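You operate a simulated robot arm through the tools that you are given. There is no shell and no other tool.

The job below is to be done with a simulated robot arm. You get a single attempt, and the scene is never put back.

JOB
Put things in order on the top of the pine bench. At the end: the red-band block (marked "CHECK") is on the brown small carton; the yellow stop post stands where the red black-band dog stood; the yellow-band block (marked "FLOW") stands where the red-band block stood; the red black-band dog is in the orange tray; whatever was shut is shut again. Leave all else as you found it, and nothing knocked over.

The check looks at the end state, three seconds after you hand in, the way a careful person would. Anything else that was tipped, shoved, dropped, spilled or broken makes it a failure.

ROBOT AND FRAMES
A 7-joint arm with a two-finger parallel gripper, fixed in place. Base frame: the origin is at the foot of the arm, x ahead of it, y to its left, z up; the work surface is at about z = 0.86. Readings come in m, degrees, newtons and seconds.
With the tool pointing down near the work surface it reaches from about 0.1 to 0.64 m from the base axis. Its first joint turns from -66.0 to 66.0 degrees. Payload 1.57 kg.
Tool frame: the origin (TCP) lies between the finger pads and is the grasp point; the fingertips stand 0.03 m ahead of it; z points along the fingers, y is the line along which they close. Largest opening 0.08 m; finger width 0.017, thickness 0.012; the body of the gripper, 0.04 by 0.082 m, starts 0.08 m behind the TCP.
Orientation is that of the tool frame in the base frame, as a unit quaternion [x, y, z, w]. With the fingers straight down and closing along the base's y, the tool's x points along the base's -x, its y along +y and its z along -z.

CONTROLS
- The arm moves only by the tool arm_command. Its argument "deltas" is a list that holds one entry, the list of rows, each a list of 7 numbers: the shift along the base's x, y, z in m, then the turn, a rotation vector about the base's x, y, z in degrees, then the opening, from 0 (shut) to 1 (fully open). In form: [[[x, y, z, ax, ay, az, fingers], ...]]. A call has 1 to 20 rows; each row is the pose to reach, as a shift and turn from the pose commanded when the call began. A row lasts 0.2 s, in which the tool goes at most 0.05 m and 8.6 degrees; a call with a longer step from one row to the next is refused whole, and so is a gripper value outside its range. A pose out of reach is approached as far as the arm can. The call stops where the force on the tool passes 40 N (or 10 N more than at its start, if that is more) or the arm is blocked; 0.2 s more then pass. Each finger travels about 0.072 m/s and halts on what it meets, pressing with about 36 N; the grip force reading is that of the motor and also rises with nothing between the fingers. The clock runs only during rows and for 0.2 s after the last one: add rows that repeat a pose to give the fingers time. The reply holds the time, the measured pose of the TCP, the force on the tool along the base axes, the opening and the grip force, in the units named above and with some noise, with the torque about the TCP (base axes, N m) and any sound that the robot's microphone picked up.
- Cameras (640 x 400 px; columns grow to the right, rows downward): "scene" is fixed at [0.078, 0.4767, 1.4057]; the picture's right is [-0.28, -0.96, 0.00], its down [-0.71, 0.21, -0.67] and it looks along [0.65, -0.19, -0.74] (base axes); focal length 372 px, centre (320, 200). "wrist" rides on the gripper at [0.072, -0.007, -0.122] in the tool frame; the picture's right is [0.09, 1.00, 0.00], its down [-0.84, 0.08, -0.54] and it looks along [-0.54, 0.05, 0.84] (tool axes); focal length 238 px, centre (320, 200). There is no depth. A picture from a camera that has moved, and an enlarged one, comes with that camera's place and axes in the base frame and with its lens.
- snapshot(camera): a new picture of that camera. The clock stands still meanwhile.
- inspect(camera, box): a new picture of the part [left, top, right, bottom] of that camera's present view, enlarged. The clock stands still meanwhile.
- sign_off(): hands the job in; it is judged then, once.

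Places have to be worked out from the pictures, the camera data and where the tool is seen. Open the gripper and draw the arm clear of the work before you hand the job in, unless the task says otherwise.

The tools are called after "Call:" by a JSON object that holds its "op" and its "data". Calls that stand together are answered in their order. arm_command: Moves the arm, as the interface text tells. Its arguments: {"type":"object","properties":{"deltas":{"type":"array","items":{"type":"array","items":{"type":"array","items":{"type":"number"}}}}},"required":["deltas"]} The other tools are called the same way: snapshot (camera) takes a picture; inspect (camera, box) takes an enlarged picture of a part of a camera's view; sign_off () hands the job in.

At the start:

```text
clock: 0.0
tcp_pos: [0.2872, 0.2352, 1.1387]
tool_rot: [0.0, 1.0, 0.0, 0.0]
force: [-0.4, 0.3, 0.1]
wrist_torque: [0.0, 0.01, -0.02]
opening: 0.08
finger_force: 0.0
```

scene: 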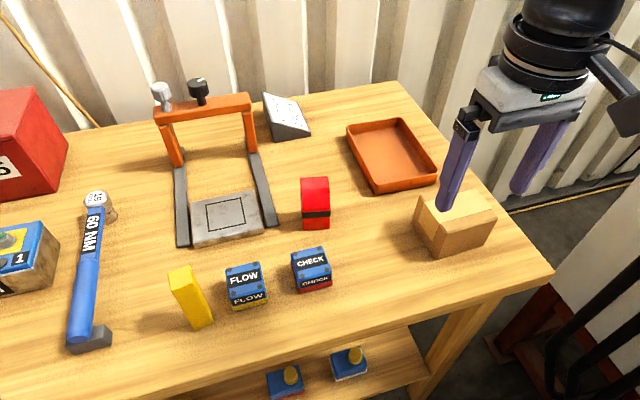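
wrist: 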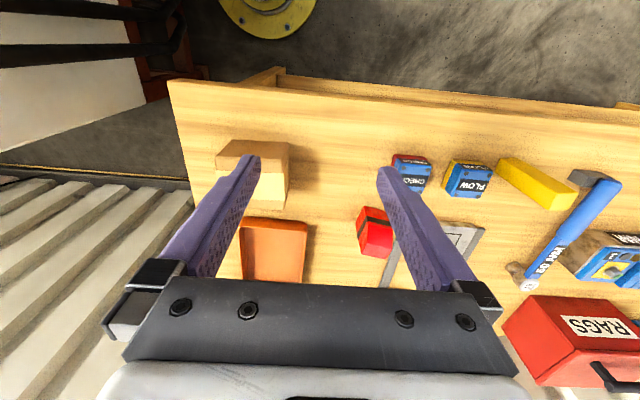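

The opening pictures show the bench with the blocks, post, dog, tray and carton. I'll look closer at each object before moving anything.

Call:
{"op": "inspect", "data": {"camera": "scene", "box": [160, 160, 360, 340]}}

Call:
{"op": "inspect", "data": {"camera": "scene", "box": [330, 100, 530, 280]}}

Call:
{"op": "inspect", "data": {"camera": "scene", "box": [0, 60, 200, 370]}}

Call:
{"op": "inspect", "data": {"camera": "scene", "box": [140, 60, 340, 260]}}

Call:
{"op": "inspect", "data": {"camera": "wrist", "box": [200, 120, 520, 300]}}

```text
2.22 times, centred on (260, 250) of scene
camera zoom: at [0.078, 0.4767, 1.4057], right [-0.28, -0.96, 0.0], down [-0.71, 0.21, -0.67], along [0.65, -0.19, -0.74], focal length 826 px, centre (453, 89)
```

zoom: 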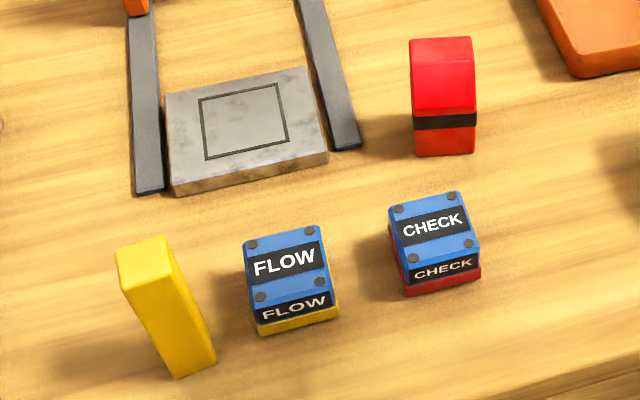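

```text
2.22 times, centred on (430, 190) of scene
camera zoom: at [0.078, 0.4767, 1.4057], right [-0.28, -0.96, 0.0], down [-0.71, 0.21, -0.67], along [0.65, -0.19, -0.74], focal length 826 px, centre (76, 222)
```

zoom: 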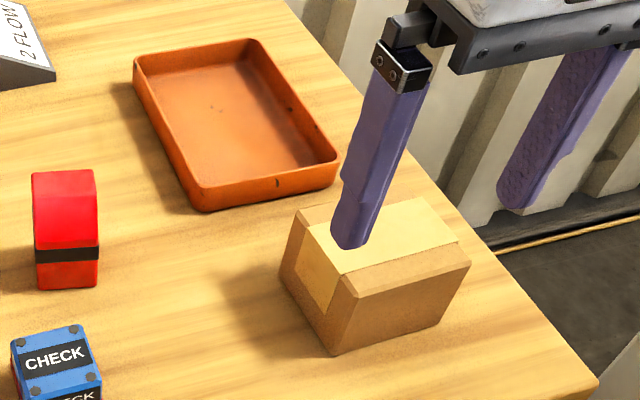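

```text
1.29 times, centred on (100, 215) of scene
camera zoom: at [0.078, 0.4767, 1.4057], right [-0.28, -0.96, 0.0], down [-0.71, 0.21, -0.67], along [0.65, -0.19, -0.74], focal length 480 px, centre (604, 181)
```

zoom: 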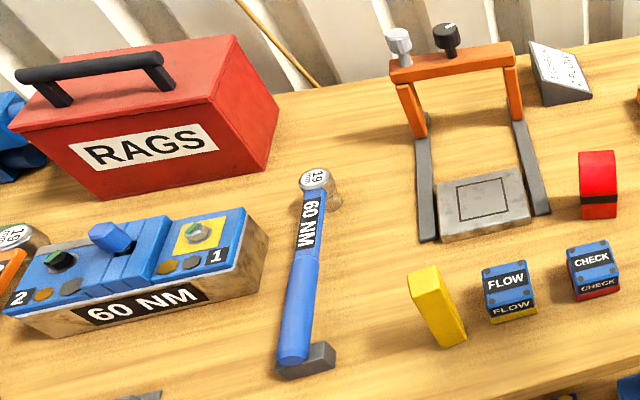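

```text
2.00 times, centred on (240, 160) of scene
camera zoom: at [0.078, 0.4767, 1.4057], right [-0.28, -0.96, 0.0], down [-0.71, 0.21, -0.67], along [0.65, -0.19, -0.74], focal length 744 px, centre (480, 280)
```

zoom: 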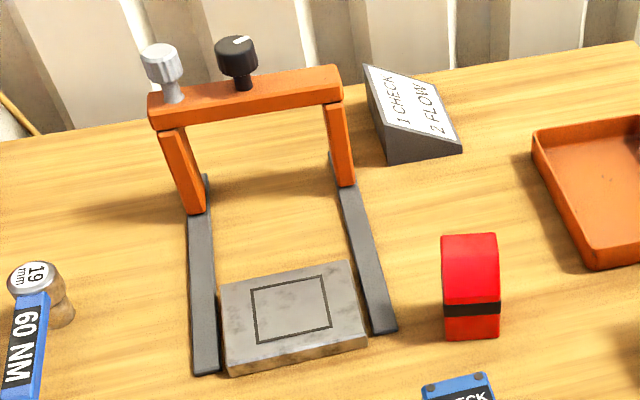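

```text
2.00 times, centred on (360, 210) of wrist
camera zoom: at [0.2148, 0.2281, 1.2607], right [-0.09, 1.0, 0.0], down [0.84, 0.08, 0.54], along [0.54, 0.05, -0.84], focal length 477 px, centre (240, 180)
```

zoom: 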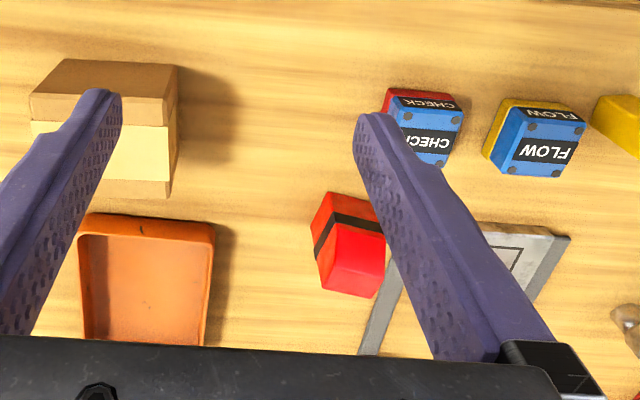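

Nothing looks lidded or needs opening. My estimates are: CHECK ≈ (0.39, 0.40), FLOW ≈ (0.39, 0.505), post ≈ (0.37, 0.58), dog ≈ (0.50, 0.365), tray front edge x ≈ 0.535, carton ≈ (0.405, 0.14). I'll stay high and move over the blocks to refine these with the wrist camera.

Call:
{"op": "arm_command", "data": {"deltas": [[[0.015, 0.03, -0.01, 0, 0, 0, 1], [0.03, 0.06, -0.02, 0, 0, 0, 1], [0.045, 0.09, -0.03, 0, 0, 0, 1], [0.06, 0.12, -0.04, 0, 0, 0, 1], [0.075, 0.15, -0.05, 0, 0, 0, 1], [0.09, 0.17, -0.06, 0, 0, 0, 1], [0.09, 0.17, -0.06, 0, 0, 0, 1]]]}}

```text
clock: 1.6
tcp_pos: [0.3767, 0.4053, 1.0779]
tool_rot: [0.0, 1.0, 0.001, 0.0]
force: [0.1, 0.8, -0.3]
wrist_torque: [-0.02, 0.02, 0.0]
opening: 0.0799
finger_force: 0.0
```

The arm now stands over the CHECK/FLOW area. I'll take both views.

Call:
{"op": "snapshot", "data": {"camera": "wrist"}}

Call:
{"op": "snapshot", "data": {"camera": "scene"}}

```text
taken
camera wrist: at [0.3048, 0.3983, 1.2003], right [-0.09, 1.0, 0.0], down [0.84, 0.08, 0.54], along [0.54, 0.05, -0.84], focal length 238 px, centre (320, 200)
```

wrist: 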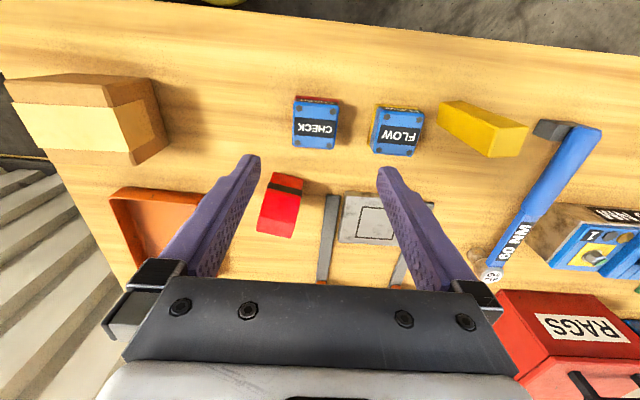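

```text
taken
```

scene: 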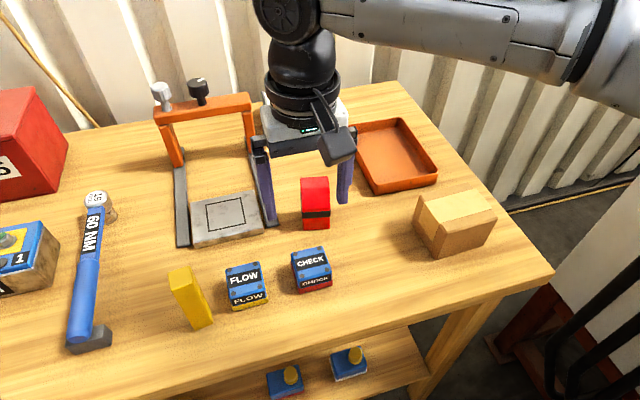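

Everything I need is in view here. I'll enlarge the wrist view over the blocks and over the carton, tray and dog to measure edges.

Call:
{"op": "inspect", "data": {"camera": "wrist", "box": [270, 80, 430, 180]}}

Call:
{"op": "inspect", "data": {"camera": "wrist", "box": [420, 80, 580, 180]}}

Call:
{"op": "inspect", "data": {"camera": "wrist", "box": [0, 60, 320, 260]}}

Call:
{"op": "inspect", "data": {"camera": "scene", "box": [340, 100, 520, 270]}}

Call:
{"op": "inspect", "data": {"camera": "scene", "box": [160, 220, 340, 340]}}

```text
4.00 times, centred on (350, 130) of wrist
camera zoom: at [0.3048, 0.3983, 1.2003], right [-0.09, 1.0, 0.0], down [0.84, 0.08, 0.54], along [0.54, 0.05, -0.84], focal length 953 px, centre (200, 480)
```

zoom: 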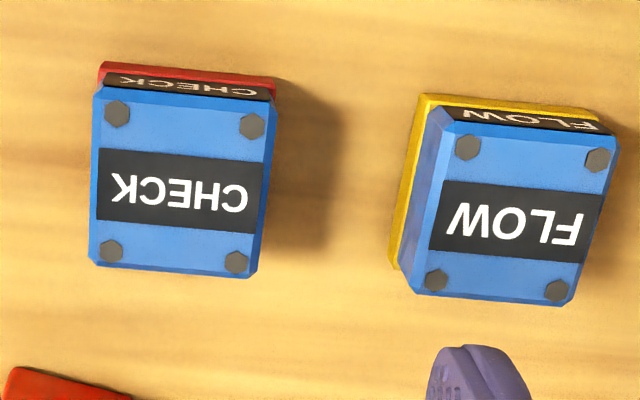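

```text
4.00 times, centred on (500, 130) of wrist
camera zoom: at [0.3048, 0.3983, 1.2003], right [-0.09, 1.0, 0.0], down [0.84, 0.08, 0.54], along [0.54, 0.05, -0.84], focal length 953 px, centre (-400, 480)
```

zoom: 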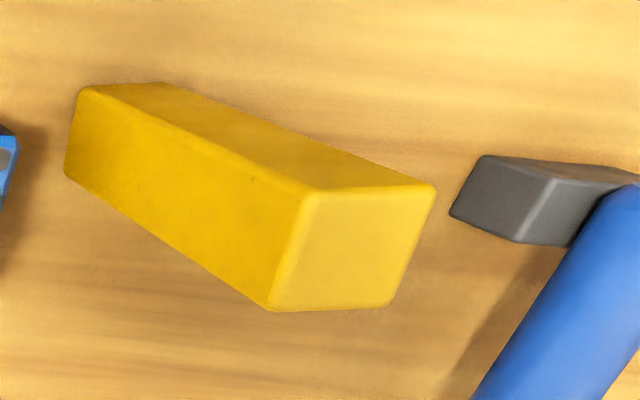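

```text
2.00 times, centred on (160, 160) of wrist
camera zoom: at [0.3048, 0.3983, 1.2003], right [-0.09, 1.0, 0.0], down [0.84, 0.08, 0.54], along [0.54, 0.05, -0.84], focal length 477 px, centre (640, 280)
```

zoom: 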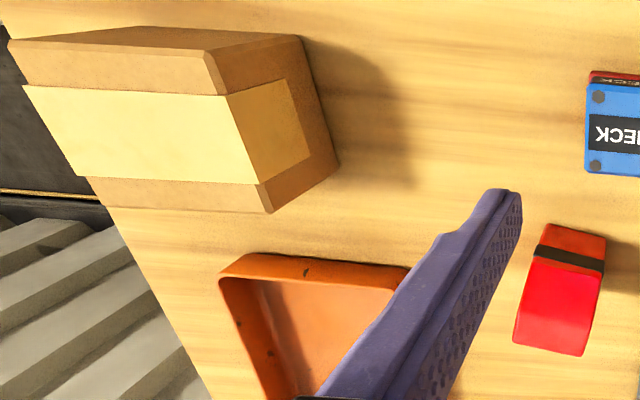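

```text
2.35 times, centred on (430, 185) of scene
camera zoom: at [0.078, 0.4767, 1.4057], right [-0.28, -0.96, 0.0], down [-0.71, 0.21, -0.67], along [0.65, -0.19, -0.74], focal length 875 px, centre (61, 235)
```

zoom: 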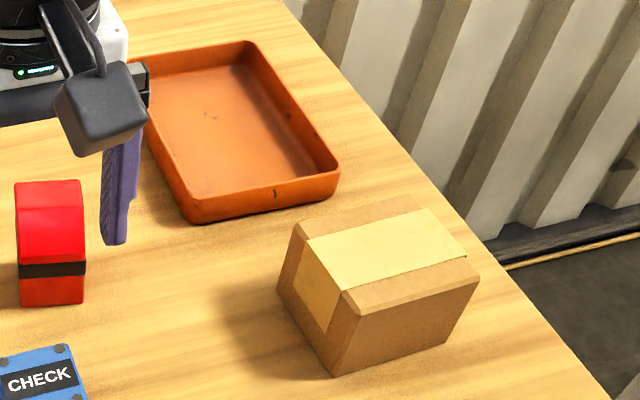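

```text
3.33 times, centred on (250, 280) of scene
camera zoom: at [0.078, 0.4767, 1.4057], right [-0.28, -0.96, 0.0], down [-0.71, 0.21, -0.67], along [0.65, -0.19, -0.74], focal length 1240 px, centre (553, -67)
```

zoom: 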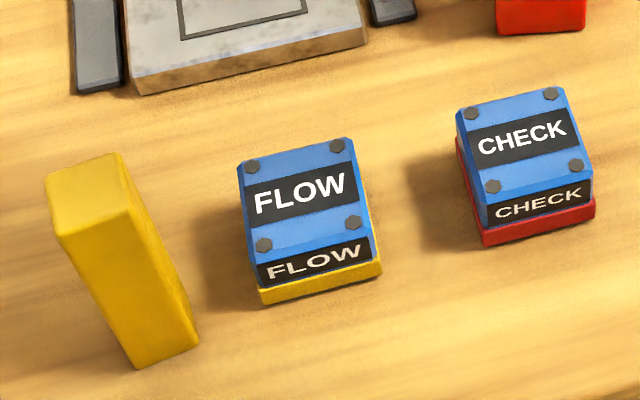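

CHECK is centred near (0.391, 0.400) with yaw ≈ 0 and a top around z 0.905. The carton top is centred near (0.405, 0.137) at z ≈ 0.936. I'll descend over CHECK to z ≈ 0.965 and check the alignment.

Call:
{"op": "arm_command", "data": {"deltas": [[[0.0138, -0.005, -0.02, 0, 0, 0, 1], [0.0138, -0.005, -0.045, 0, 0, 0, 1], [0.0138, -0.005, -0.07, 0, 0, 0, 1], [0.0138, -0.005, -0.095, 0, 0, 0, 1], [0.0138, -0.005, -0.1137, 0, 0, 0, 1], [0.0138, -0.005, -0.1137, 0, 0, 0, 1]]]}}

Call:
{"op": "snapshot", "data": {"camera": "wrist"}}

Call:
{"op": "snapshot", "data": {"camera": "scene"}}

```text
clock: 3.0
tcp_pos: [0.391, 0.3998, 0.9635]
tool_rot: [0.0, 1.0, 0.0, 0.0]
force: [-0.1, -0.3, -0.1]
wrist_torque: [0.0, -0.01, 0.0]
opening: 0.0801
finger_force: 0.1
```

```text
taken
camera wrist: at [0.319, 0.3932, 1.0863], right [-0.09, 1.0, 0.0], down [0.84, 0.08, 0.54], along [0.54, 0.05, -0.84], focal length 238 px, centre (320, 200)
```

wrist: 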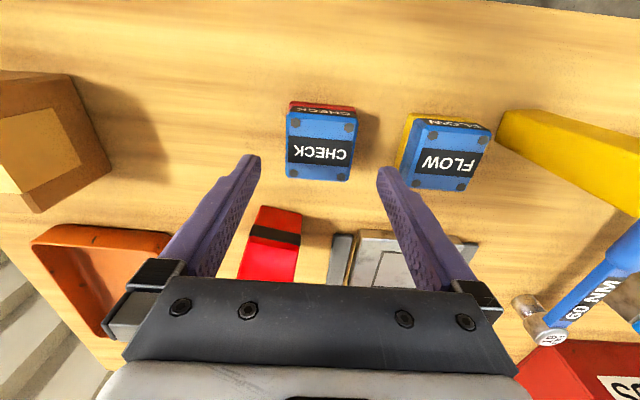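

```text
taken
```

scene: 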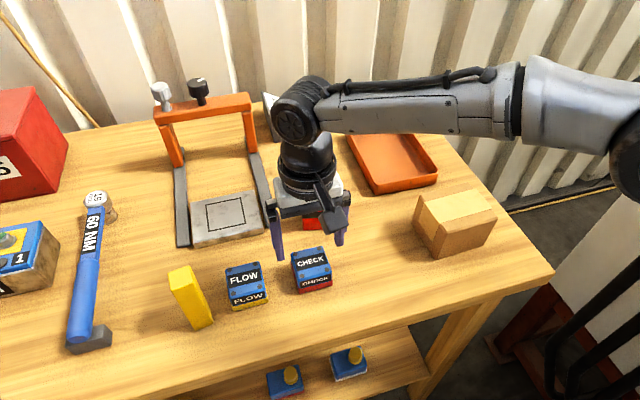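

The block's top centre appears about 4 mm nearer the base than the TCP line, and y is centred. I'll shift x by −4 mm, descend to z ≈ 0.903 and close gently.

Call:
{"op": "arm_command", "data": {"deltas": [[[-0.004, 0, -0.015, 0, 0, 0, 1], [-0.004, 0, -0.03, 0, 0, 0, 1], [-0.004, 0, -0.045, 0, 0, 0, 1], [-0.004, 0, -0.062, 0, 0, 0, 1], [-0.004, 0, -0.062, 0, 0, 0, 1]]]}}

Call:
{"op": "snapshot", "data": {"camera": "wrist"}}

Call:
{"op": "inspect", "data": {"camera": "scene", "box": [220, 180, 400, 320]}}

```text
clock: 4.2
tcp_pos: [0.3874, 0.4004, 0.9019]
tool_rot: [0.0, 1.0, 0.001, 0.0]
force: [0.2, 0.2, -0.1]
wrist_torque: [0.0, 0.0, 0.03]
opening: 0.0801
finger_force: 0.0
```

```text
taken
camera wrist: at [0.3151, 0.3933, 1.0248], right [-0.09, 1.0, 0.0], down [0.84, 0.08, 0.54], along [0.54, 0.05, -0.84], focal length 238 px, centre (320, 200)
```

wrist: 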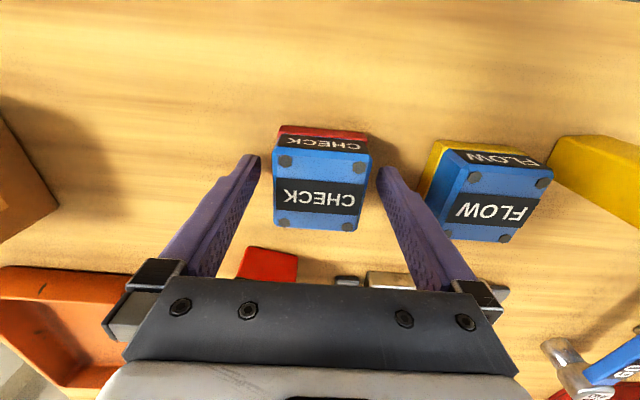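

```text
2.86 times, centred on (310, 250) of scene
camera zoom: at [0.078, 0.4767, 1.4057], right [-0.28, -0.96, 0.0], down [-0.71, 0.21, -0.67], along [0.65, -0.19, -0.74], focal length 1063 px, centre (349, 57)
```

zoom: 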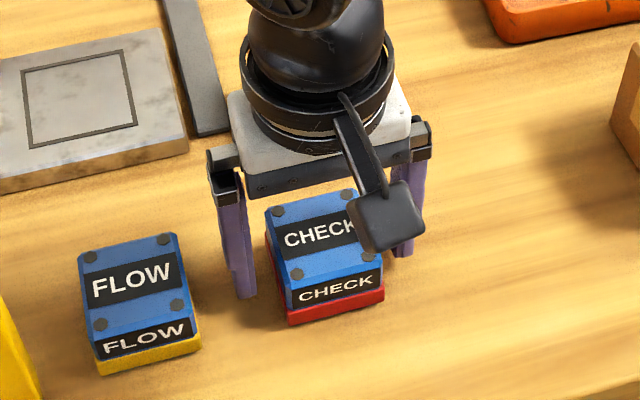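

The fingers straddle CHECK and it sits centred between them. Closing now, with a few rows to let the grip settle.

Call:
{"op": "arm_command", "data": {"deltas": [[[0, 0, 0, 0, 0, 0, 0.6], [0, 0, 0, 0, 0, 0, 0.3], [0, 0, 0, 0, 0, 0, 0], [0, 0, 0, 0, 0, 0, 0]]]}}

```text
clock: 5.2
tcp_pos: [0.3877, 0.4012, 0.9032]
tool_rot: [0.0, 1.0, 0.0, 0.001]
force: [-0.3, -2.1, -0.5]
wrist_torque: [-0.04, -0.01, -0.05]
opening: 0.0544
finger_force: 35.8
```

CHECK is held at a width of 0.0544 m. I'll lift it straight up, then take a look.

Call:
{"op": "arm_command", "data": {"deltas": [[[0, 0, 0.01, 0, 0, 0, 0], [0, 0, 0.03, 0, 0, 0, 0], [0, 0, 0.06, 0, 0, 0, 0], [0, 0, 0.09, 0, 0, 0, 0], [0, 0, 0.12, 0, 0, 0, 0], [0, 0, 0.15, 0, 0, 0, 0], [0, 0, 0.15, 0, 0, 0, 0]]]}}

Call:
{"op": "snapshot", "data": {"camera": "wrist"}}

Call:
{"op": "snapshot", "data": {"camera": "scene"}}

```text
clock: 6.8
tcp_pos: [0.3873, 0.4002, 1.0531]
tool_rot: [0.0, 1.0, 0.001, 0.0]
force: [-0.7, -0.2, -4.3]
wrist_torque: [0.02, 0.04, 0.0]
opening: 0.0547
finger_force: 35.7
```

```text
taken
camera wrist: at [0.3151, 0.3928, 1.1755], right [-0.09, 1.0, 0.0], down [0.84, 0.08, 0.54], along [0.54, 0.05, -0.84], focal length 238 px, centre (320, 200)
```

wrist: 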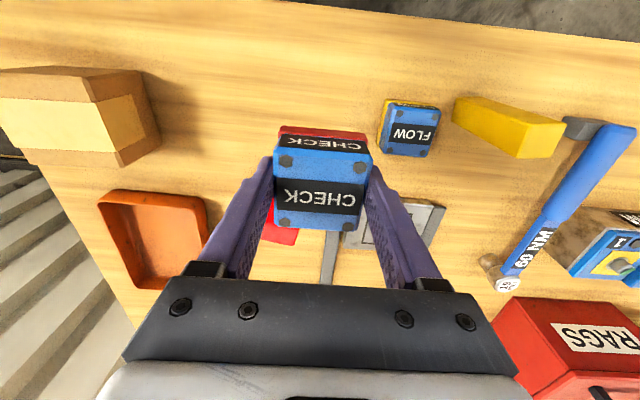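

```text
taken
```

scene: 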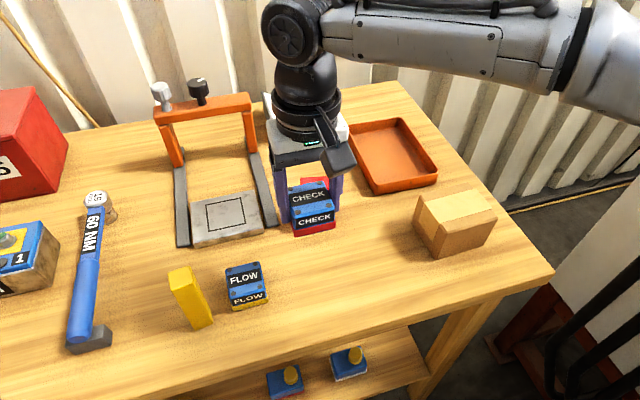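

CHECK is held firmly, weighing about 4 N. I'll carry it across at this height to above the carton, near (0.404, 0.137).

Call:
{"op": "arm_command", "data": {"deltas": [[[0.001, -0.02, 0, 0, 0, 0, 0], [0.004, -0.055, 0, 0, 0, 0, 0], [0.007, -0.09, 0, 0, 0, 0, 0], [0.01, -0.13, 0, 0, 0, 0, 0], [0.012, -0.17, 0, 0, 0, 0, 0], [0.015, -0.21, 0, 0, 0, 0, 0], [0.017, -0.245, 0, 0, 0, 0, 0], [0.017, -0.263, 0, 0, 0, 0, 0], [0.017, -0.263, 0, 0, 0, 0, 0]]]}}

Call:
{"op": "snapshot", "data": {"camera": "wrist"}}

Call:
{"op": "snapshot", "data": {"camera": "scene"}}

```text
clock: 8.8
tcp_pos: [0.4048, 0.1376, 1.0519]
tool_rot: [0.001, 1.0, 0.0, 0.0]
force: [-1.1, -0.1, -4.2]
wrist_torque: [0.0, 0.0, -0.02]
opening: 0.0548
finger_force: 35.9
```

```text
taken
camera wrist: at [0.3319, 0.1302, 1.1746], right [-0.09, 1.0, 0.0], down [0.84, 0.08, 0.54], along [0.54, 0.05, -0.84], focal length 238 px, centre (320, 200)
```

wrist: 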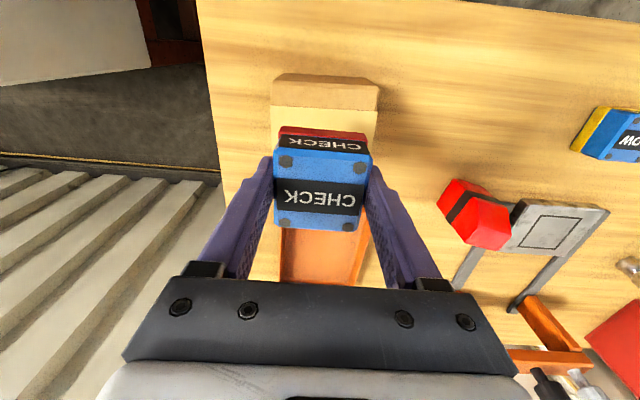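

```text
taken
```

scene: 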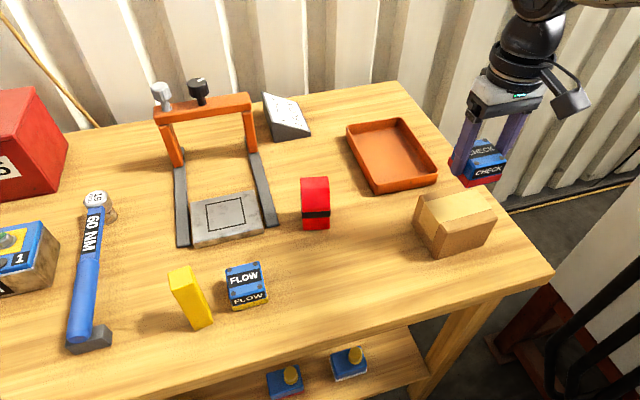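

The carton's y span reads about 0.089–0.187, so the block is centred over it. I'll lower to about 1 cm above the expected contact and look at the gap.

Call:
{"op": "arm_command", "data": {"deltas": [[[0, 0, -0.015, 0, 0, 0, 0], [0, 0, -0.03, 0, 0, 0, 0], [0, 0, -0.045, 0, 0, 0, 0], [0, 0, -0.058, 0, 0, 0, 0], [0, 0, -0.058, 0, 0, 0, 0]]]}}

Call:
{"op": "inspect", "data": {"camera": "scene", "box": [390, 120, 550, 280]}}

Call:
{"op": "snapshot", "data": {"camera": "wrist"}}

```text
clock: 10.0
tcp_pos: [0.4045, 0.1364, 0.9932]
tool_rot: [0.0, 1.0, 0.0, 0.0]
force: [0.5, -0.1, -4.8]
wrist_torque: [0.0, 0.02, -0.01]
opening: 0.0544
finger_force: 35.8
```

```text
2.50 times, centred on (470, 200) of scene
camera zoom: at [0.0781, 0.4767, 1.4056], right [-0.28, -0.96, 0.0], down [-0.71, 0.21, -0.67], along [0.65, -0.19, -0.74], focal length 930 px, centre (-55, 200)
```

zoom: 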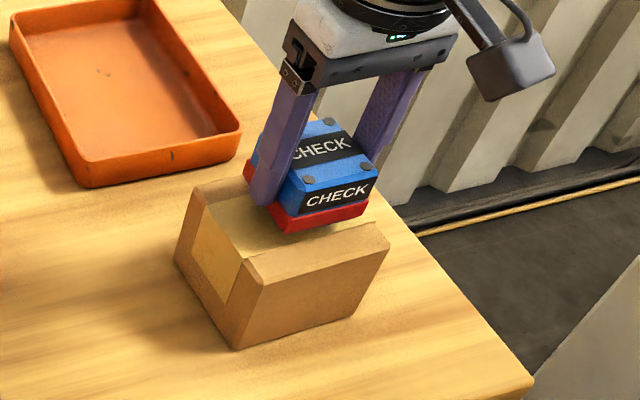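

```text
taken
camera wrist: at [0.3315, 0.1295, 1.1167], right [-0.09, 1.0, 0.0], down [0.84, 0.08, 0.54], along [0.54, 0.05, -0.84], focal length 238 px, centre (320, 200)
```

wrist: 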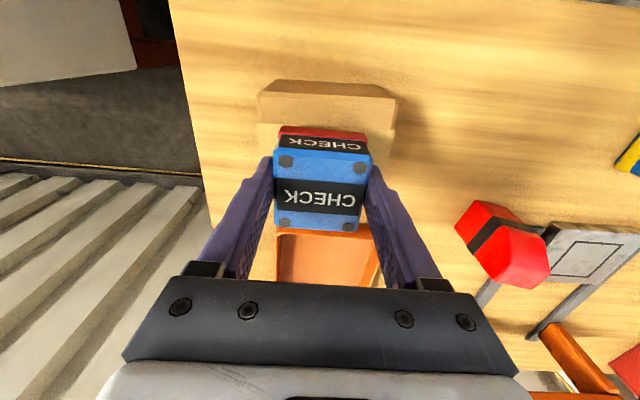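

The block hovers over the carton's middle with about a 1 cm gap. I'll ease down in 2–3 mm steps and watch the force.

Call:
{"op": "arm_command", "data": {"deltas": [[[0, 0, -0.003, 0, 0, 0, 0], [0, 0, -0.006, 0, 0, 0, 0], [0, 0, -0.008, 0, 0, 0, 0], [0, 0, -0.01, 0, 0, 0, 0], [0, 0, -0.01, 0, 0, 0, 0]]]}}

```text
clock: 11.2
tcp_pos: [0.4042, 0.1381, 0.9829]
tool_rot: [0.0, 1.0, 0.0, 0.0]
force: [0.5, -0.1, -4.2]
wrist_torque: [-0.03, 0.01, -0.03]
opening: 0.0546
finger_force: 36.3
```

No contact yet; the force still reads only the block's weight. I'll continue down in 1–2 mm steps.

Call:
{"op": "arm_command", "data": {"deltas": [[[0, 0, -0.0015, 0, 0, 0, 0], [0, 0, -0.003, 0, 0, 0, 0], [0, 0, -0.0045, 0, 0, 0, 0], [0, 0, -0.0045, 0, 0, 0, 0]]]}}

Call:
{"op": "inspect", "data": {"camera": "scene", "box": [410, 140, 530, 260]}}

```text
clock: 12.2
tcp_pos: [0.4042, 0.1374, 0.9815]
tool_rot: [0.0, 1.0, 0.001, 0.003]
force: [-6.5, -3.1, 21.8]
wrist_torque: [-0.32, 0.93, 0.07]
opening: 0.0547
finger_force: 36.1
```

```text
3.33 times, centred on (470, 200) of scene
camera zoom: at [0.0776, 0.4765, 1.4058], right [-0.28, -0.96, 0.0], down [-0.71, 0.21, -0.67], along [0.65, -0.19, -0.74], focal length 1240 px, centre (-180, 200)
```

zoom: 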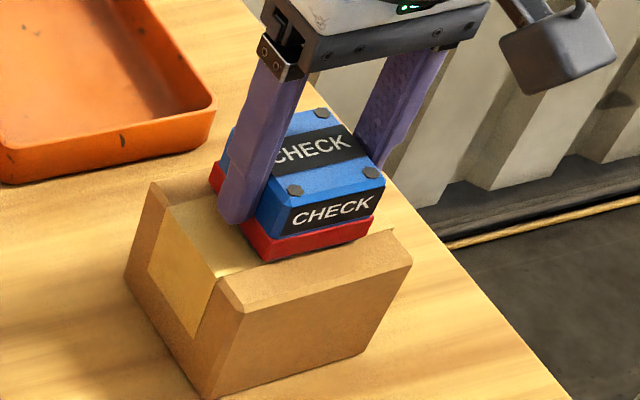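

Contact was made at TCP z ≈ 0.981 with about 22 N. I'll back off 2.5 mm to take off the load, then open the fingers.

Call:
{"op": "arm_command", "data": {"deltas": [[[0, 0, 0.0015, 0, 0, 0, 0], [0, 0, 0.0025, 0, 0, 0, 0], [0, 0, 0.0025, 0, 0, 0, 0]]]}}

```text
clock: 13.0
tcp_pos: [0.4046, 0.1376, 0.9817]
tool_rot: [0.001, 1.0, 0.001, 0.0]
force: [-0.1, 1.8, 11.3]
wrist_torque: [0.01, 0.1, 0.02]
opening: 0.0545
finger_force: 36.2
```

11 N of support force remains, so the block rests on the carton. One more millimetre of relief, then I'll open.

Call:
{"op": "arm_command", "data": {"deltas": [[[0, 0, 0.001, 0, 0, 0, 0], [0, 0, 0.001, 0, 0, 0, 0.75], [0, 0, 0.001, 0, 0, 0, 0.85], [0, 0, 0.001, 0, 0, 0, 1], [0, 0, 0.001, 0, 0, 0, 1], [0, 0, 0.001, 0, 0, 0, 1]]]}}

Call:
{"op": "snapshot", "data": {"camera": "wrist"}}

Call:
{"op": "inspect", "data": {"camera": "scene", "box": [410, 140, 530, 260]}}

```text
clock: 14.4
tcp_pos: [0.4045, 0.1362, 0.983]
tool_rot: [0.0, 1.0, 0.0, 0.0]
force: [0.0, 0.1, 0.8]
wrist_torque: [0.05, -0.01, -0.03]
opening: 0.0799
finger_force: 0.1
```

```text
taken
camera wrist: at [0.3316, 0.13, 1.106], right [-0.09, 1.0, 0.0], down [0.84, 0.08, 0.54], along [0.54, 0.05, -0.84], focal length 238 px, centre (320, 200)
```

wrist: 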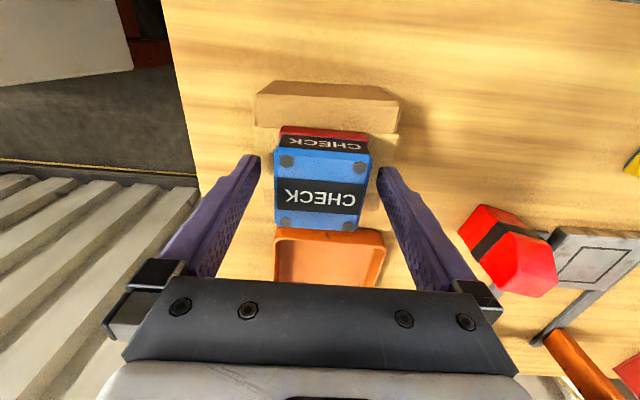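

```text
3.33 times, centred on (470, 200) of scene
camera zoom: at [0.078, 0.4767, 1.4057], right [-0.28, -0.96, 0.0], down [-0.71, 0.21, -0.67], along [0.65, -0.19, -0.74], focal length 1240 px, centre (-180, 200)
```

zoom: 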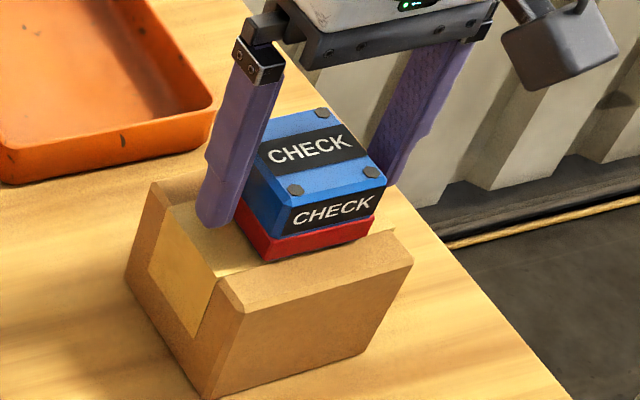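

CHECK rests squared on the carton and the fingers are clear of it. I'll rise straight up, then travel high over to FLOW near (0.389, 0.505).

Call:
{"op": "arm_command", "data": {"deltas": [[[0, 0, 0.02, 0, 0, 0, 1], [0, 0, 0.06, 0, 0, 0, 1], [0, 0, 0.1, 0, 0, 0, 1], [-0.002, 0.04, 0.1, 0, 0, 0, 1], [-0.004, 0.08, 0.1, 0, 0, 0, 1], [-0.006, 0.12, 0.1, 0, 0, 0, 1], [-0.008, 0.16, 0.1, 0, 0, 0, 1], [-0.01, 0.2, 0.1, 0, 0, 0, 1], [-0.012, 0.24, 0.1, 0, 0, 0, 1], [-0.014, 0.28, 0.1, 0, 0, 0, 1], [-0.0155, 0.32, 0.1, 0, 0, 0, 1], [-0.0155, 0.355, 0.1, 0, 0, 0, 1], [-0.0155, 0.368, 0.1, 0, 0, 0, 1], [-0.0155, 0.368, 0.1, 0, 0, 0, 1]]]}}

Call:
{"op": "snapshot", "data": {"camera": "wrist"}}

Call:
{"op": "snapshot", "data": {"camera": "scene"}}

```text
clock: 17.4
tcp_pos: [0.3743, 0.4727, 1.0749]
tool_rot: [0.0, 1.0, 0.0, 0.0]
force: [0.0, 0.6, 0.3]
wrist_torque: [0.0, -0.04, -0.01]
opening: 0.0799
finger_force: 0.0
out of reach, approached as far as the arm can: row 12, 13, 14
```

```text
taken
camera wrist: at [0.3012, 0.4663, 1.1978], right [-0.09, 1.0, 0.0], down [0.84, 0.08, 0.54], along [0.54, 0.05, -0.84], focal length 238 px, centre (320, 200)
```

wrist: 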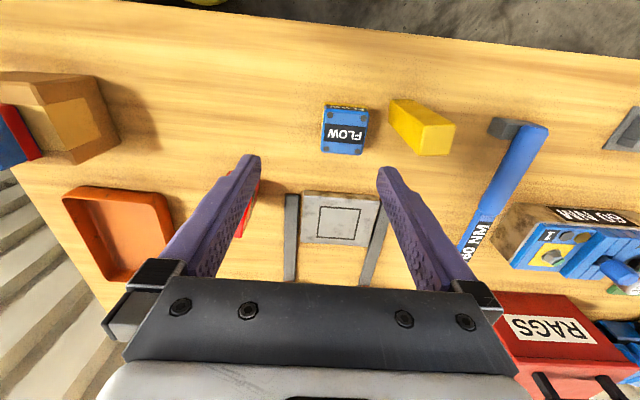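

```text
taken
```

scene: 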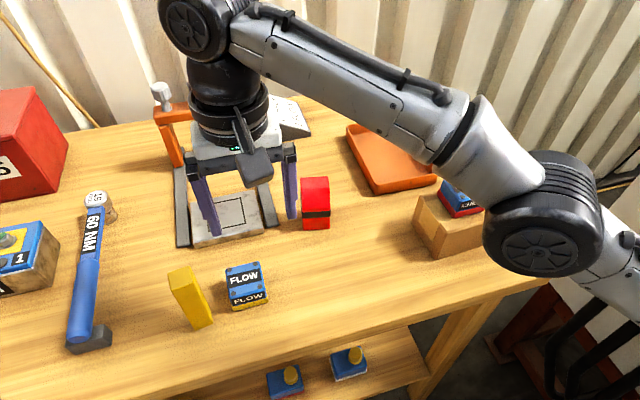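

That pose was out of reach: at this height with the tool straight down, the arm stops at a radius of about 0.60 m. FLOW (r ≈ 0.64) and the post (r ≈ 0.69) need a tool tilted outward. I'll back in a little and yaw the tool +90°, so the fingers close along x and can later tilt toward +y.

Call:
{"op": "arm_command", "data": {"deltas": [[[-0.015, -0.025, 0, 0, 0, 8, 1], [-0.03, -0.05, 0, 0, 0, 16, 1], [-0.03, -0.07, 0, 0, 0, 24, 1], [-0.03, -0.07, 0, 0, 0, 32, 1], [-0.03, -0.07, 0, 0, 0, 40, 1], [-0.03, -0.07, 0, 0, 0, 48, 1], [-0.03, -0.07, 0, 0, 0, 56, 1], [-0.03, -0.07, 0, 0, 0, 64, 1], [-0.03, -0.07, 0, 0, 0, 72, 1], [-0.03, -0.07, 0, 0, 0, 80, 1], [-0.03, -0.07, 0, 0, 0, 88, 1], [-0.03, -0.07, 0, 0, 0, 90, 1], [-0.03, -0.07, 0, 0, 0, 90, 1]]]}}

Call:
{"op": "snapshot", "data": {"camera": "scene"}}

Call:
{"op": "snapshot", "data": {"camera": "wrist"}}

```text
clock: 20.2
tcp_pos: [0.3432, 0.4038, 1.075]
tool_rot: [0.707, -0.707, 0.001, 0.0]
force: [0.3, 0.5, -1.0]
wrist_torque: [0.03, -0.03, 0.0]
opening: 0.08
finger_force: 0.1
```

```text
taken
```

scene: 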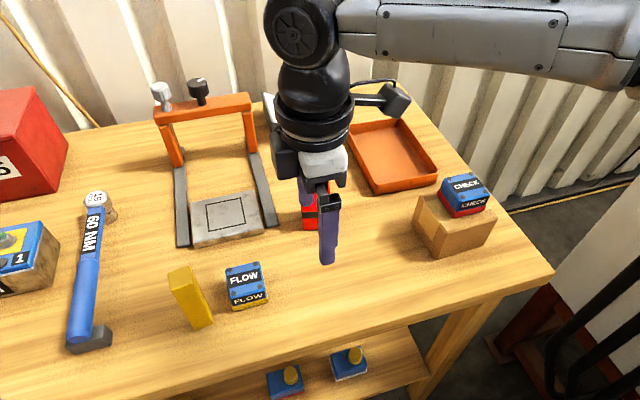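

```text
taken
camera wrist: at [0.3496, 0.3317, 1.1974], right [-1.0, -0.09, 0.0], down [-0.08, 0.84, 0.54], along [-0.05, 0.54, -0.84], focal length 238 px, centre (320, 200)
```

wrist: 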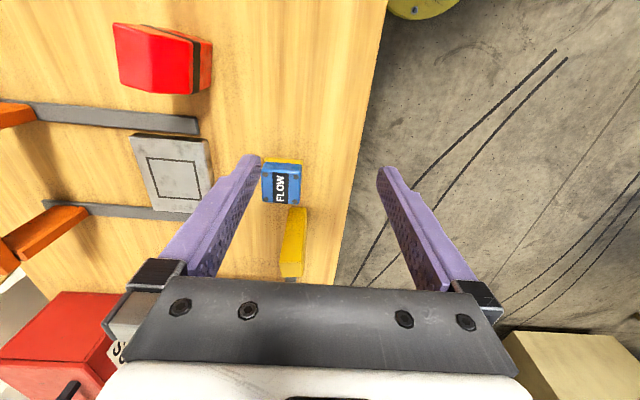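

The tool is yawed, and the readings show the command base is the pose actually reached. Next I'll tilt 15° about +x (fingers pointing toward +y) and move above FLOW at (0.389, 0.510, 1.00).

Call:
{"op": "arm_command", "data": {"deltas": [[[0.0, 0.0, 0, 5, 0, 0, 1], [0.0, 0.0, 0, 10, 0, 0, 1], [0.01, 0.02, -0.01, 15, 0, 0, 1], [0.02, 0.04, -0.02, 15, 0, 0, 1], [0.03, 0.065, -0.03, 15, 0, 0, 1], [0.04, 0.09, -0.045, 15, 0, 0, 1], [0.0447, 0.107, -0.06, 15, 0, 0, 1], [0.0447, 0.107, -0.075, 15, 0, 0, 1], [0.0447, 0.107, -0.075, 15, 0, 0, 1]]]}}

Call:
{"op": "snapshot", "data": {"camera": "scene"}}

Call:
{"op": "snapshot", "data": {"camera": "wrist"}}

```text
clock: 22.2
tcp_pos: [0.3892, 0.5118, 0.9996]
tool_rot: [-0.701, 0.701, 0.092, 0.093]
force: [0.2, -0.1, -0.1]
wrist_torque: [-0.04, 0.04, 0.02]
opening: 0.08
finger_force: 0.1
```

```text
taken
```

scene: 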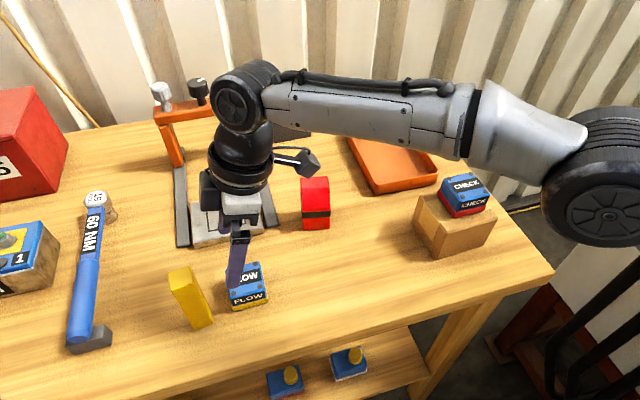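

```text
taken
camera wrist: at [0.3946, 0.4097, 1.0994], right [-1.0, -0.09, -0.02], down [-0.08, 0.67, 0.74], along [-0.05, 0.74, -0.67], focal length 238 px, centre (320, 200)
```

wrist: 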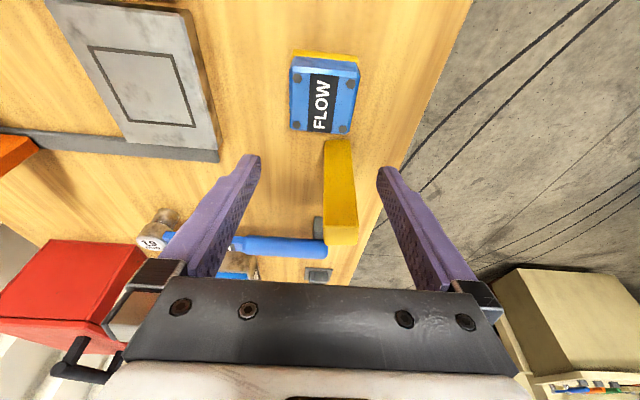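

FLOW lies between the fingers in view. I'll enlarge the wrist view to measure where it sits relative to the tool.

Call:
{"op": "inspect", "data": {"camera": "wrist", "box": [240, 40, 400, 140]}}

Call:
{"op": "inspect", "data": {"camera": "wrist", "box": [260, 120, 420, 260]}}

Call:
{"op": "inspect", "data": {"camera": "scene", "box": [160, 180, 320, 340]}}

```text
4.00 times, centred on (320, 90) of wrist
camera zoom: at [0.3946, 0.4097, 1.0994], right [-1.0, -0.09, -0.02], down [-0.08, 0.67, 0.74], along [-0.05, 0.74, -0.67], focal length 953 px, centre (320, 640)
```

zoom: 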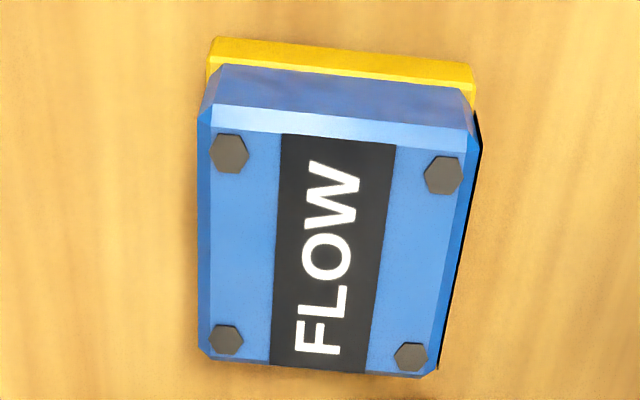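

```text
2.86 times, centred on (340, 190) of wrist
camera zoom: at [0.3946, 0.4097, 1.0994], right [-1.0, -0.09, -0.02], down [-0.08, 0.67, 0.74], along [-0.05, 0.74, -0.67], focal length 681 px, centre (263, 229)
```

zoom: 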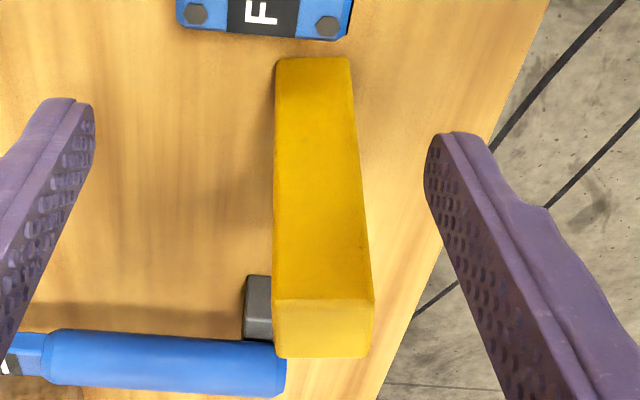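

```text
2.50 times, centred on (240, 260) of scene
camera zoom: at [0.078, 0.4767, 1.4057], right [-0.28, -0.96, 0.0], down [-0.71, 0.21, -0.67], along [0.65, -0.19, -0.74], focal length 930 px, centre (520, 50)
```

zoom: 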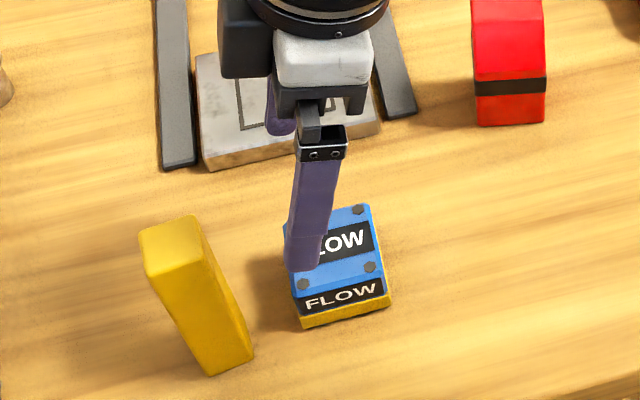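

FLOW measures x 0.360–0.418 with its low-y edge at 0.4785, so its centre is about (0.389, 0.508) with yaw ≈ 0. I'll descend to TCP (0.389, 0.504, 0.900), the fingers straddling it along x.

Call:
{"op": "arm_command", "data": {"deltas": [[[0, -0.003, -0.02, 0, 0, 0, 1], [0, -0.0055, -0.04, 0, 0, 0, 1], [0, -0.0055, -0.06, 0, 0, 0, 1], [0, -0.0055, -0.08, 0, 0, 0, 1], [0, -0.0055, -0.09, 0, 0, 0, 1], [0, -0.0055, -0.1, 0, 0, 0, 1], [0, -0.0055, -0.1, 0, 0, 0, 1]]]}}

Call:
{"op": "snapshot", "data": {"camera": "wrist"}}

Call:
{"op": "inspect", "data": {"camera": "scene", "box": [160, 180, 320, 340]}}

```text
clock: 23.8
tcp_pos: [0.388, 0.5056, 0.8992]
tool_rot: [-0.701, 0.701, 0.092, 0.092]
force: [0.4, 0.2, -0.1]
wrist_torque: [-0.02, -0.02, 0.02]
opening: 0.0799
finger_force: 0.1
```

```text
taken
camera wrist: at [0.3943, 0.4036, 0.9993], right [-1.0, -0.09, -0.02], down [-0.08, 0.67, 0.74], along [-0.05, 0.74, -0.67], focal length 238 px, centre (320, 200)
```

wrist: 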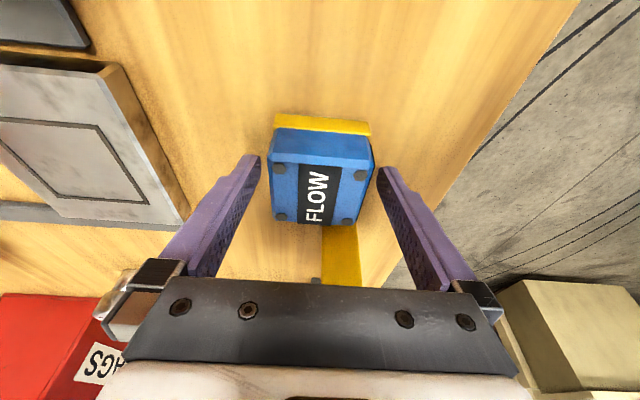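

```text
2.50 times, centred on (240, 260) of scene
camera zoom: at [0.078, 0.4767, 1.4057], right [-0.28, -0.96, 0.0], down [-0.71, 0.21, -0.67], along [0.65, -0.19, -0.74], focal length 930 px, centre (520, 50)
```

zoom: 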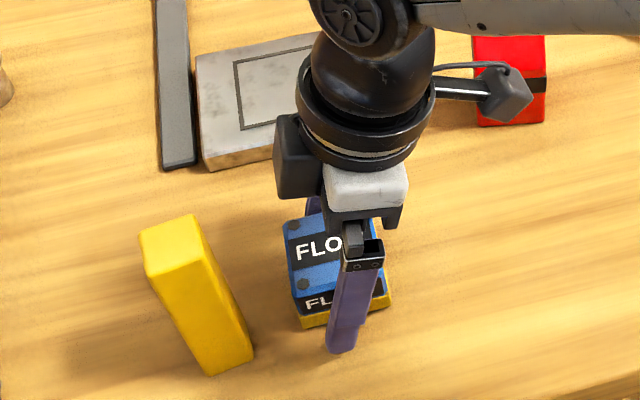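

The fingers sit either side of FLOW along x, with the block centred between them. Closing.

Call:
{"op": "arm_command", "data": {"deltas": [[[0, 0, 0, 0, 0, 0, 0.6], [0, 0, 0, 0, 0, 0, 0.3], [0, 0, 0, 0, 0, 0, 0], [0, 0, 0, 0, 0, 0, 0]]]}}

```text
clock: 24.8
tcp_pos: [0.3889, 0.5046, 0.9]
tool_rot: [-0.701, 0.701, 0.093, 0.092]
force: [0.8, -0.8, -1.0]
wrist_torque: [0.12, -0.16, -0.03]
opening: 0.0549
finger_force: 35.8
```

FLOW is gripped at 0.0549 m. I'll lift it 6 cm, move −0.107 m in y to CHECK's old spot, and come down to just above the surface.

Call:
{"op": "arm_command", "data": {"deltas": [[[0, 0, 0.01, 0, 0, 0, 0], [0, 0, 0.03, 0, 0, 0, 0], [0, 0, 0.06, 0, 0, 0, 0], [0, -0.02, 0.06, 0, 0, 0, 0], [-0.001, -0.05, 0.06, 0, 0, 0, 0], [-0.002, -0.08, 0.06, 0, 0, 0, 0], [-0.002, -0.1, 0.06, 0, 0, 0, 0], [-0.002, -0.107, 0.06, 0, 0, 0, 0], [-0.002, -0.107, 0.06, 0, 0, 0, 0]]]}}

Call:
{"op": "snapshot", "data": {"camera": "scene"}}

Call:
{"op": "snapshot", "data": {"camera": "wrist"}}

```text
clock: 26.8
tcp_pos: [0.3863, 0.3989, 0.9598]
tool_rot: [-0.701, 0.702, 0.091, 0.092]
force: [0.4, 0.5, -5.2]
wrist_torque: [0.01, 0.02, -0.04]
opening: 0.0549
finger_force: 36.0
```

```text
taken
```

scene: 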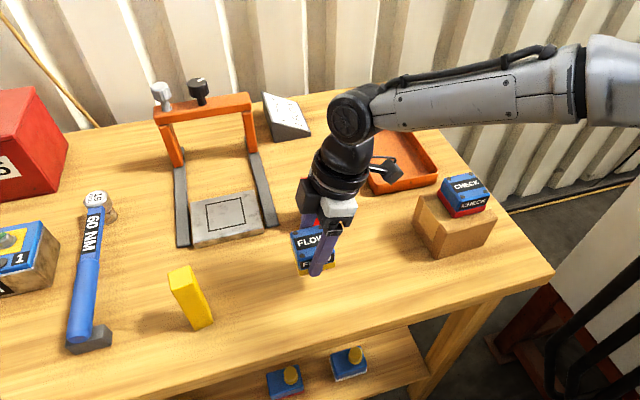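

```text
taken
camera wrist: at [0.3921, 0.2968, 1.0594], right [-1.0, -0.09, -0.02], down [-0.08, 0.67, 0.74], along [-0.05, 0.74, -0.67], focal length 238 px, centre (320, 200)
```

wrist: 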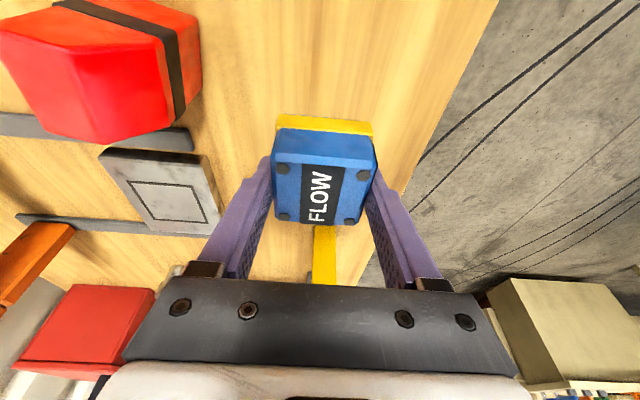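

FLOW hangs level over CHECK's old spot. I'll lower it to just above its pickup height and then ease into contact.

Call:
{"op": "arm_command", "data": {"deltas": [[[0, 0, -0.02, 0, 0, 0, 0], [0, 0, -0.04, 0, 0, 0, 0], [0, 0, -0.052, 0, 0, 0, 0], [0, 0, -0.056, 0, 0, 0, 0], [0, 0, -0.058, 0, 0, 0, 0], [0, 0, -0.0595, 0, 0, 0, 0], [0, 0, -0.0595, 0, 0, 0, 0]]]}}

```text
clock: 28.4
tcp_pos: [0.386, 0.3974, 0.9]
tool_rot: [0.701, -0.701, -0.092, -0.092]
force: [-0.2, 0.2, -3.8]
wrist_torque: [-0.01, 0.0, 0.01]
opening: 0.0548
finger_force: 36.4
```

The force is still just the block's weight, so it's not yet touching. I'll go down 1–2 mm more in small steps.

Call:
{"op": "arm_command", "data": {"deltas": [[[0, 0, -0.001, 0, 0, 0, 0], [0, 0, -0.002, 0, 0, 0, 0], [0, 0, -0.002, 0, 0, 0, 0]]]}}

```text
clock: 29.2
tcp_pos: [0.3867, 0.3989, 0.8988]
tool_rot: [-0.701, 0.701, 0.092, 0.093]
force: [-3.1, -6.2, 11.9]
wrist_torque: [-0.63, 0.52, 0.05]
opening: 0.0549
finger_force: 36.1
```

Contact reads about 12 N, so FLOW rests on the bench. I'll relieve about 1 mm and open.

Call:
{"op": "arm_command", "data": {"deltas": [[[0, 0, 0.001, 0, 0, 0, 0], [0, 0, 0.001, 0, 0, 0, 0.75], [0, 0, 0.001, 0, 0, 0, 0.85], [0, 0, 0.001, 0, 0, 0, 1], [0, 0, 0.001, 0, 0, 0, 1], [0, 0, 0.001, 0, 0, 0, 1]]]}}

Call:
{"op": "snapshot", "data": {"camera": "wrist"}}

Call:
{"op": "snapshot", "data": {"camera": "scene"}}

```text
clock: 30.6
tcp_pos: [0.3864, 0.3987, 0.8988]
tool_rot: [-0.701, 0.701, 0.092, 0.092]
force: [-0.5, -0.1, -1.2]
wrist_torque: [-0.01, -0.01, 0.0]
opening: 0.0801
finger_force: 0.1
```

```text
taken
camera wrist: at [0.3922, 0.2969, 0.9991], right [-1.0, -0.09, -0.02], down [-0.08, 0.67, 0.74], along [-0.05, 0.74, -0.67], focal length 238 px, centre (320, 200)
```

wrist: 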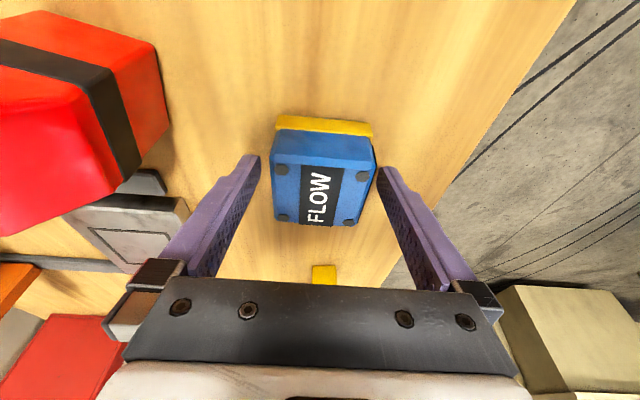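

```text
taken
```

scene: 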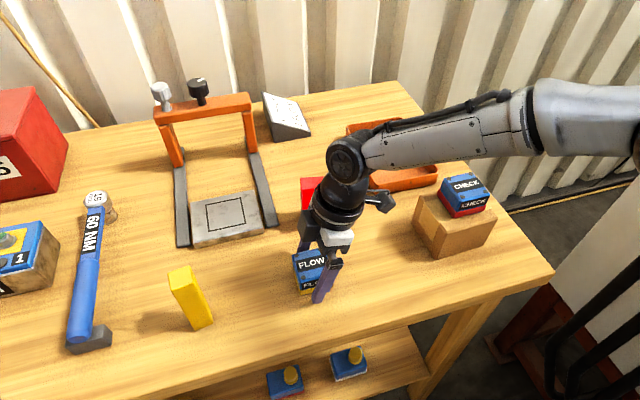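

FLOW stands on CHECK's old spot and the post is untouched. I'll rise straight up and then study the dog.

Call:
{"op": "arm_command", "data": {"deltas": [[[0, 0, 0.015, 0, 0, 0, 1], [0, 0, 0.045, 0, 0, 0, 1], [0, 0, 0.08, 0, 0, 0, 1], [0, 0, 0.12, 0, 0, 0, 1], [0, 0, 0.15, 0, 0, 0, 1], [0, 0, 0.15, 0, 0, 0, 1]]]}}

Call:
{"op": "snapshot", "data": {"camera": "wrist"}}

Call:
{"op": "inspect", "data": {"camera": "scene", "box": [220, 140, 400, 320]}}

```text
clock: 32.0
tcp_pos: [0.3873, 0.3988, 1.0494]
tool_rot: [0.701, -0.701, -0.093, -0.092]
force: [-0.2, 0.5, 0.7]
wrist_torque: [0.0, 0.03, -0.01]
opening: 0.0798
finger_force: 0.1
```

```text
taken
camera wrist: at [0.3934, 0.2965, 1.149], right [-1.0, -0.09, -0.02], down [-0.08, 0.67, 0.74], along [-0.05, 0.74, -0.67], focal length 238 px, centre (320, 200)
```

wrist: 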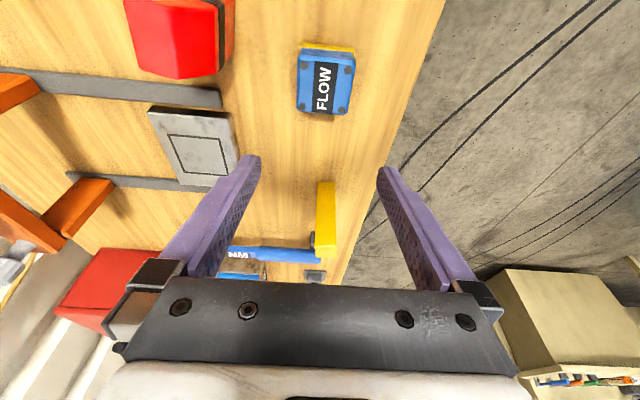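

```text
2.22 times, centred on (310, 230) of scene
camera zoom: at [0.078, 0.4767, 1.4057], right [-0.28, -0.96, 0.0], down [-0.71, 0.21, -0.67], along [0.65, -0.19, -0.74], focal length 826 px, centre (342, 133)
```

zoom: 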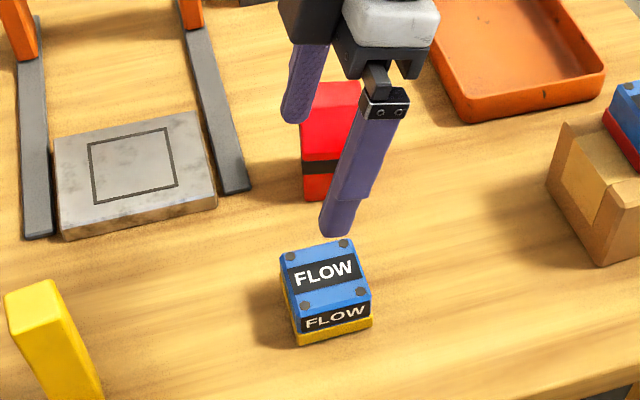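

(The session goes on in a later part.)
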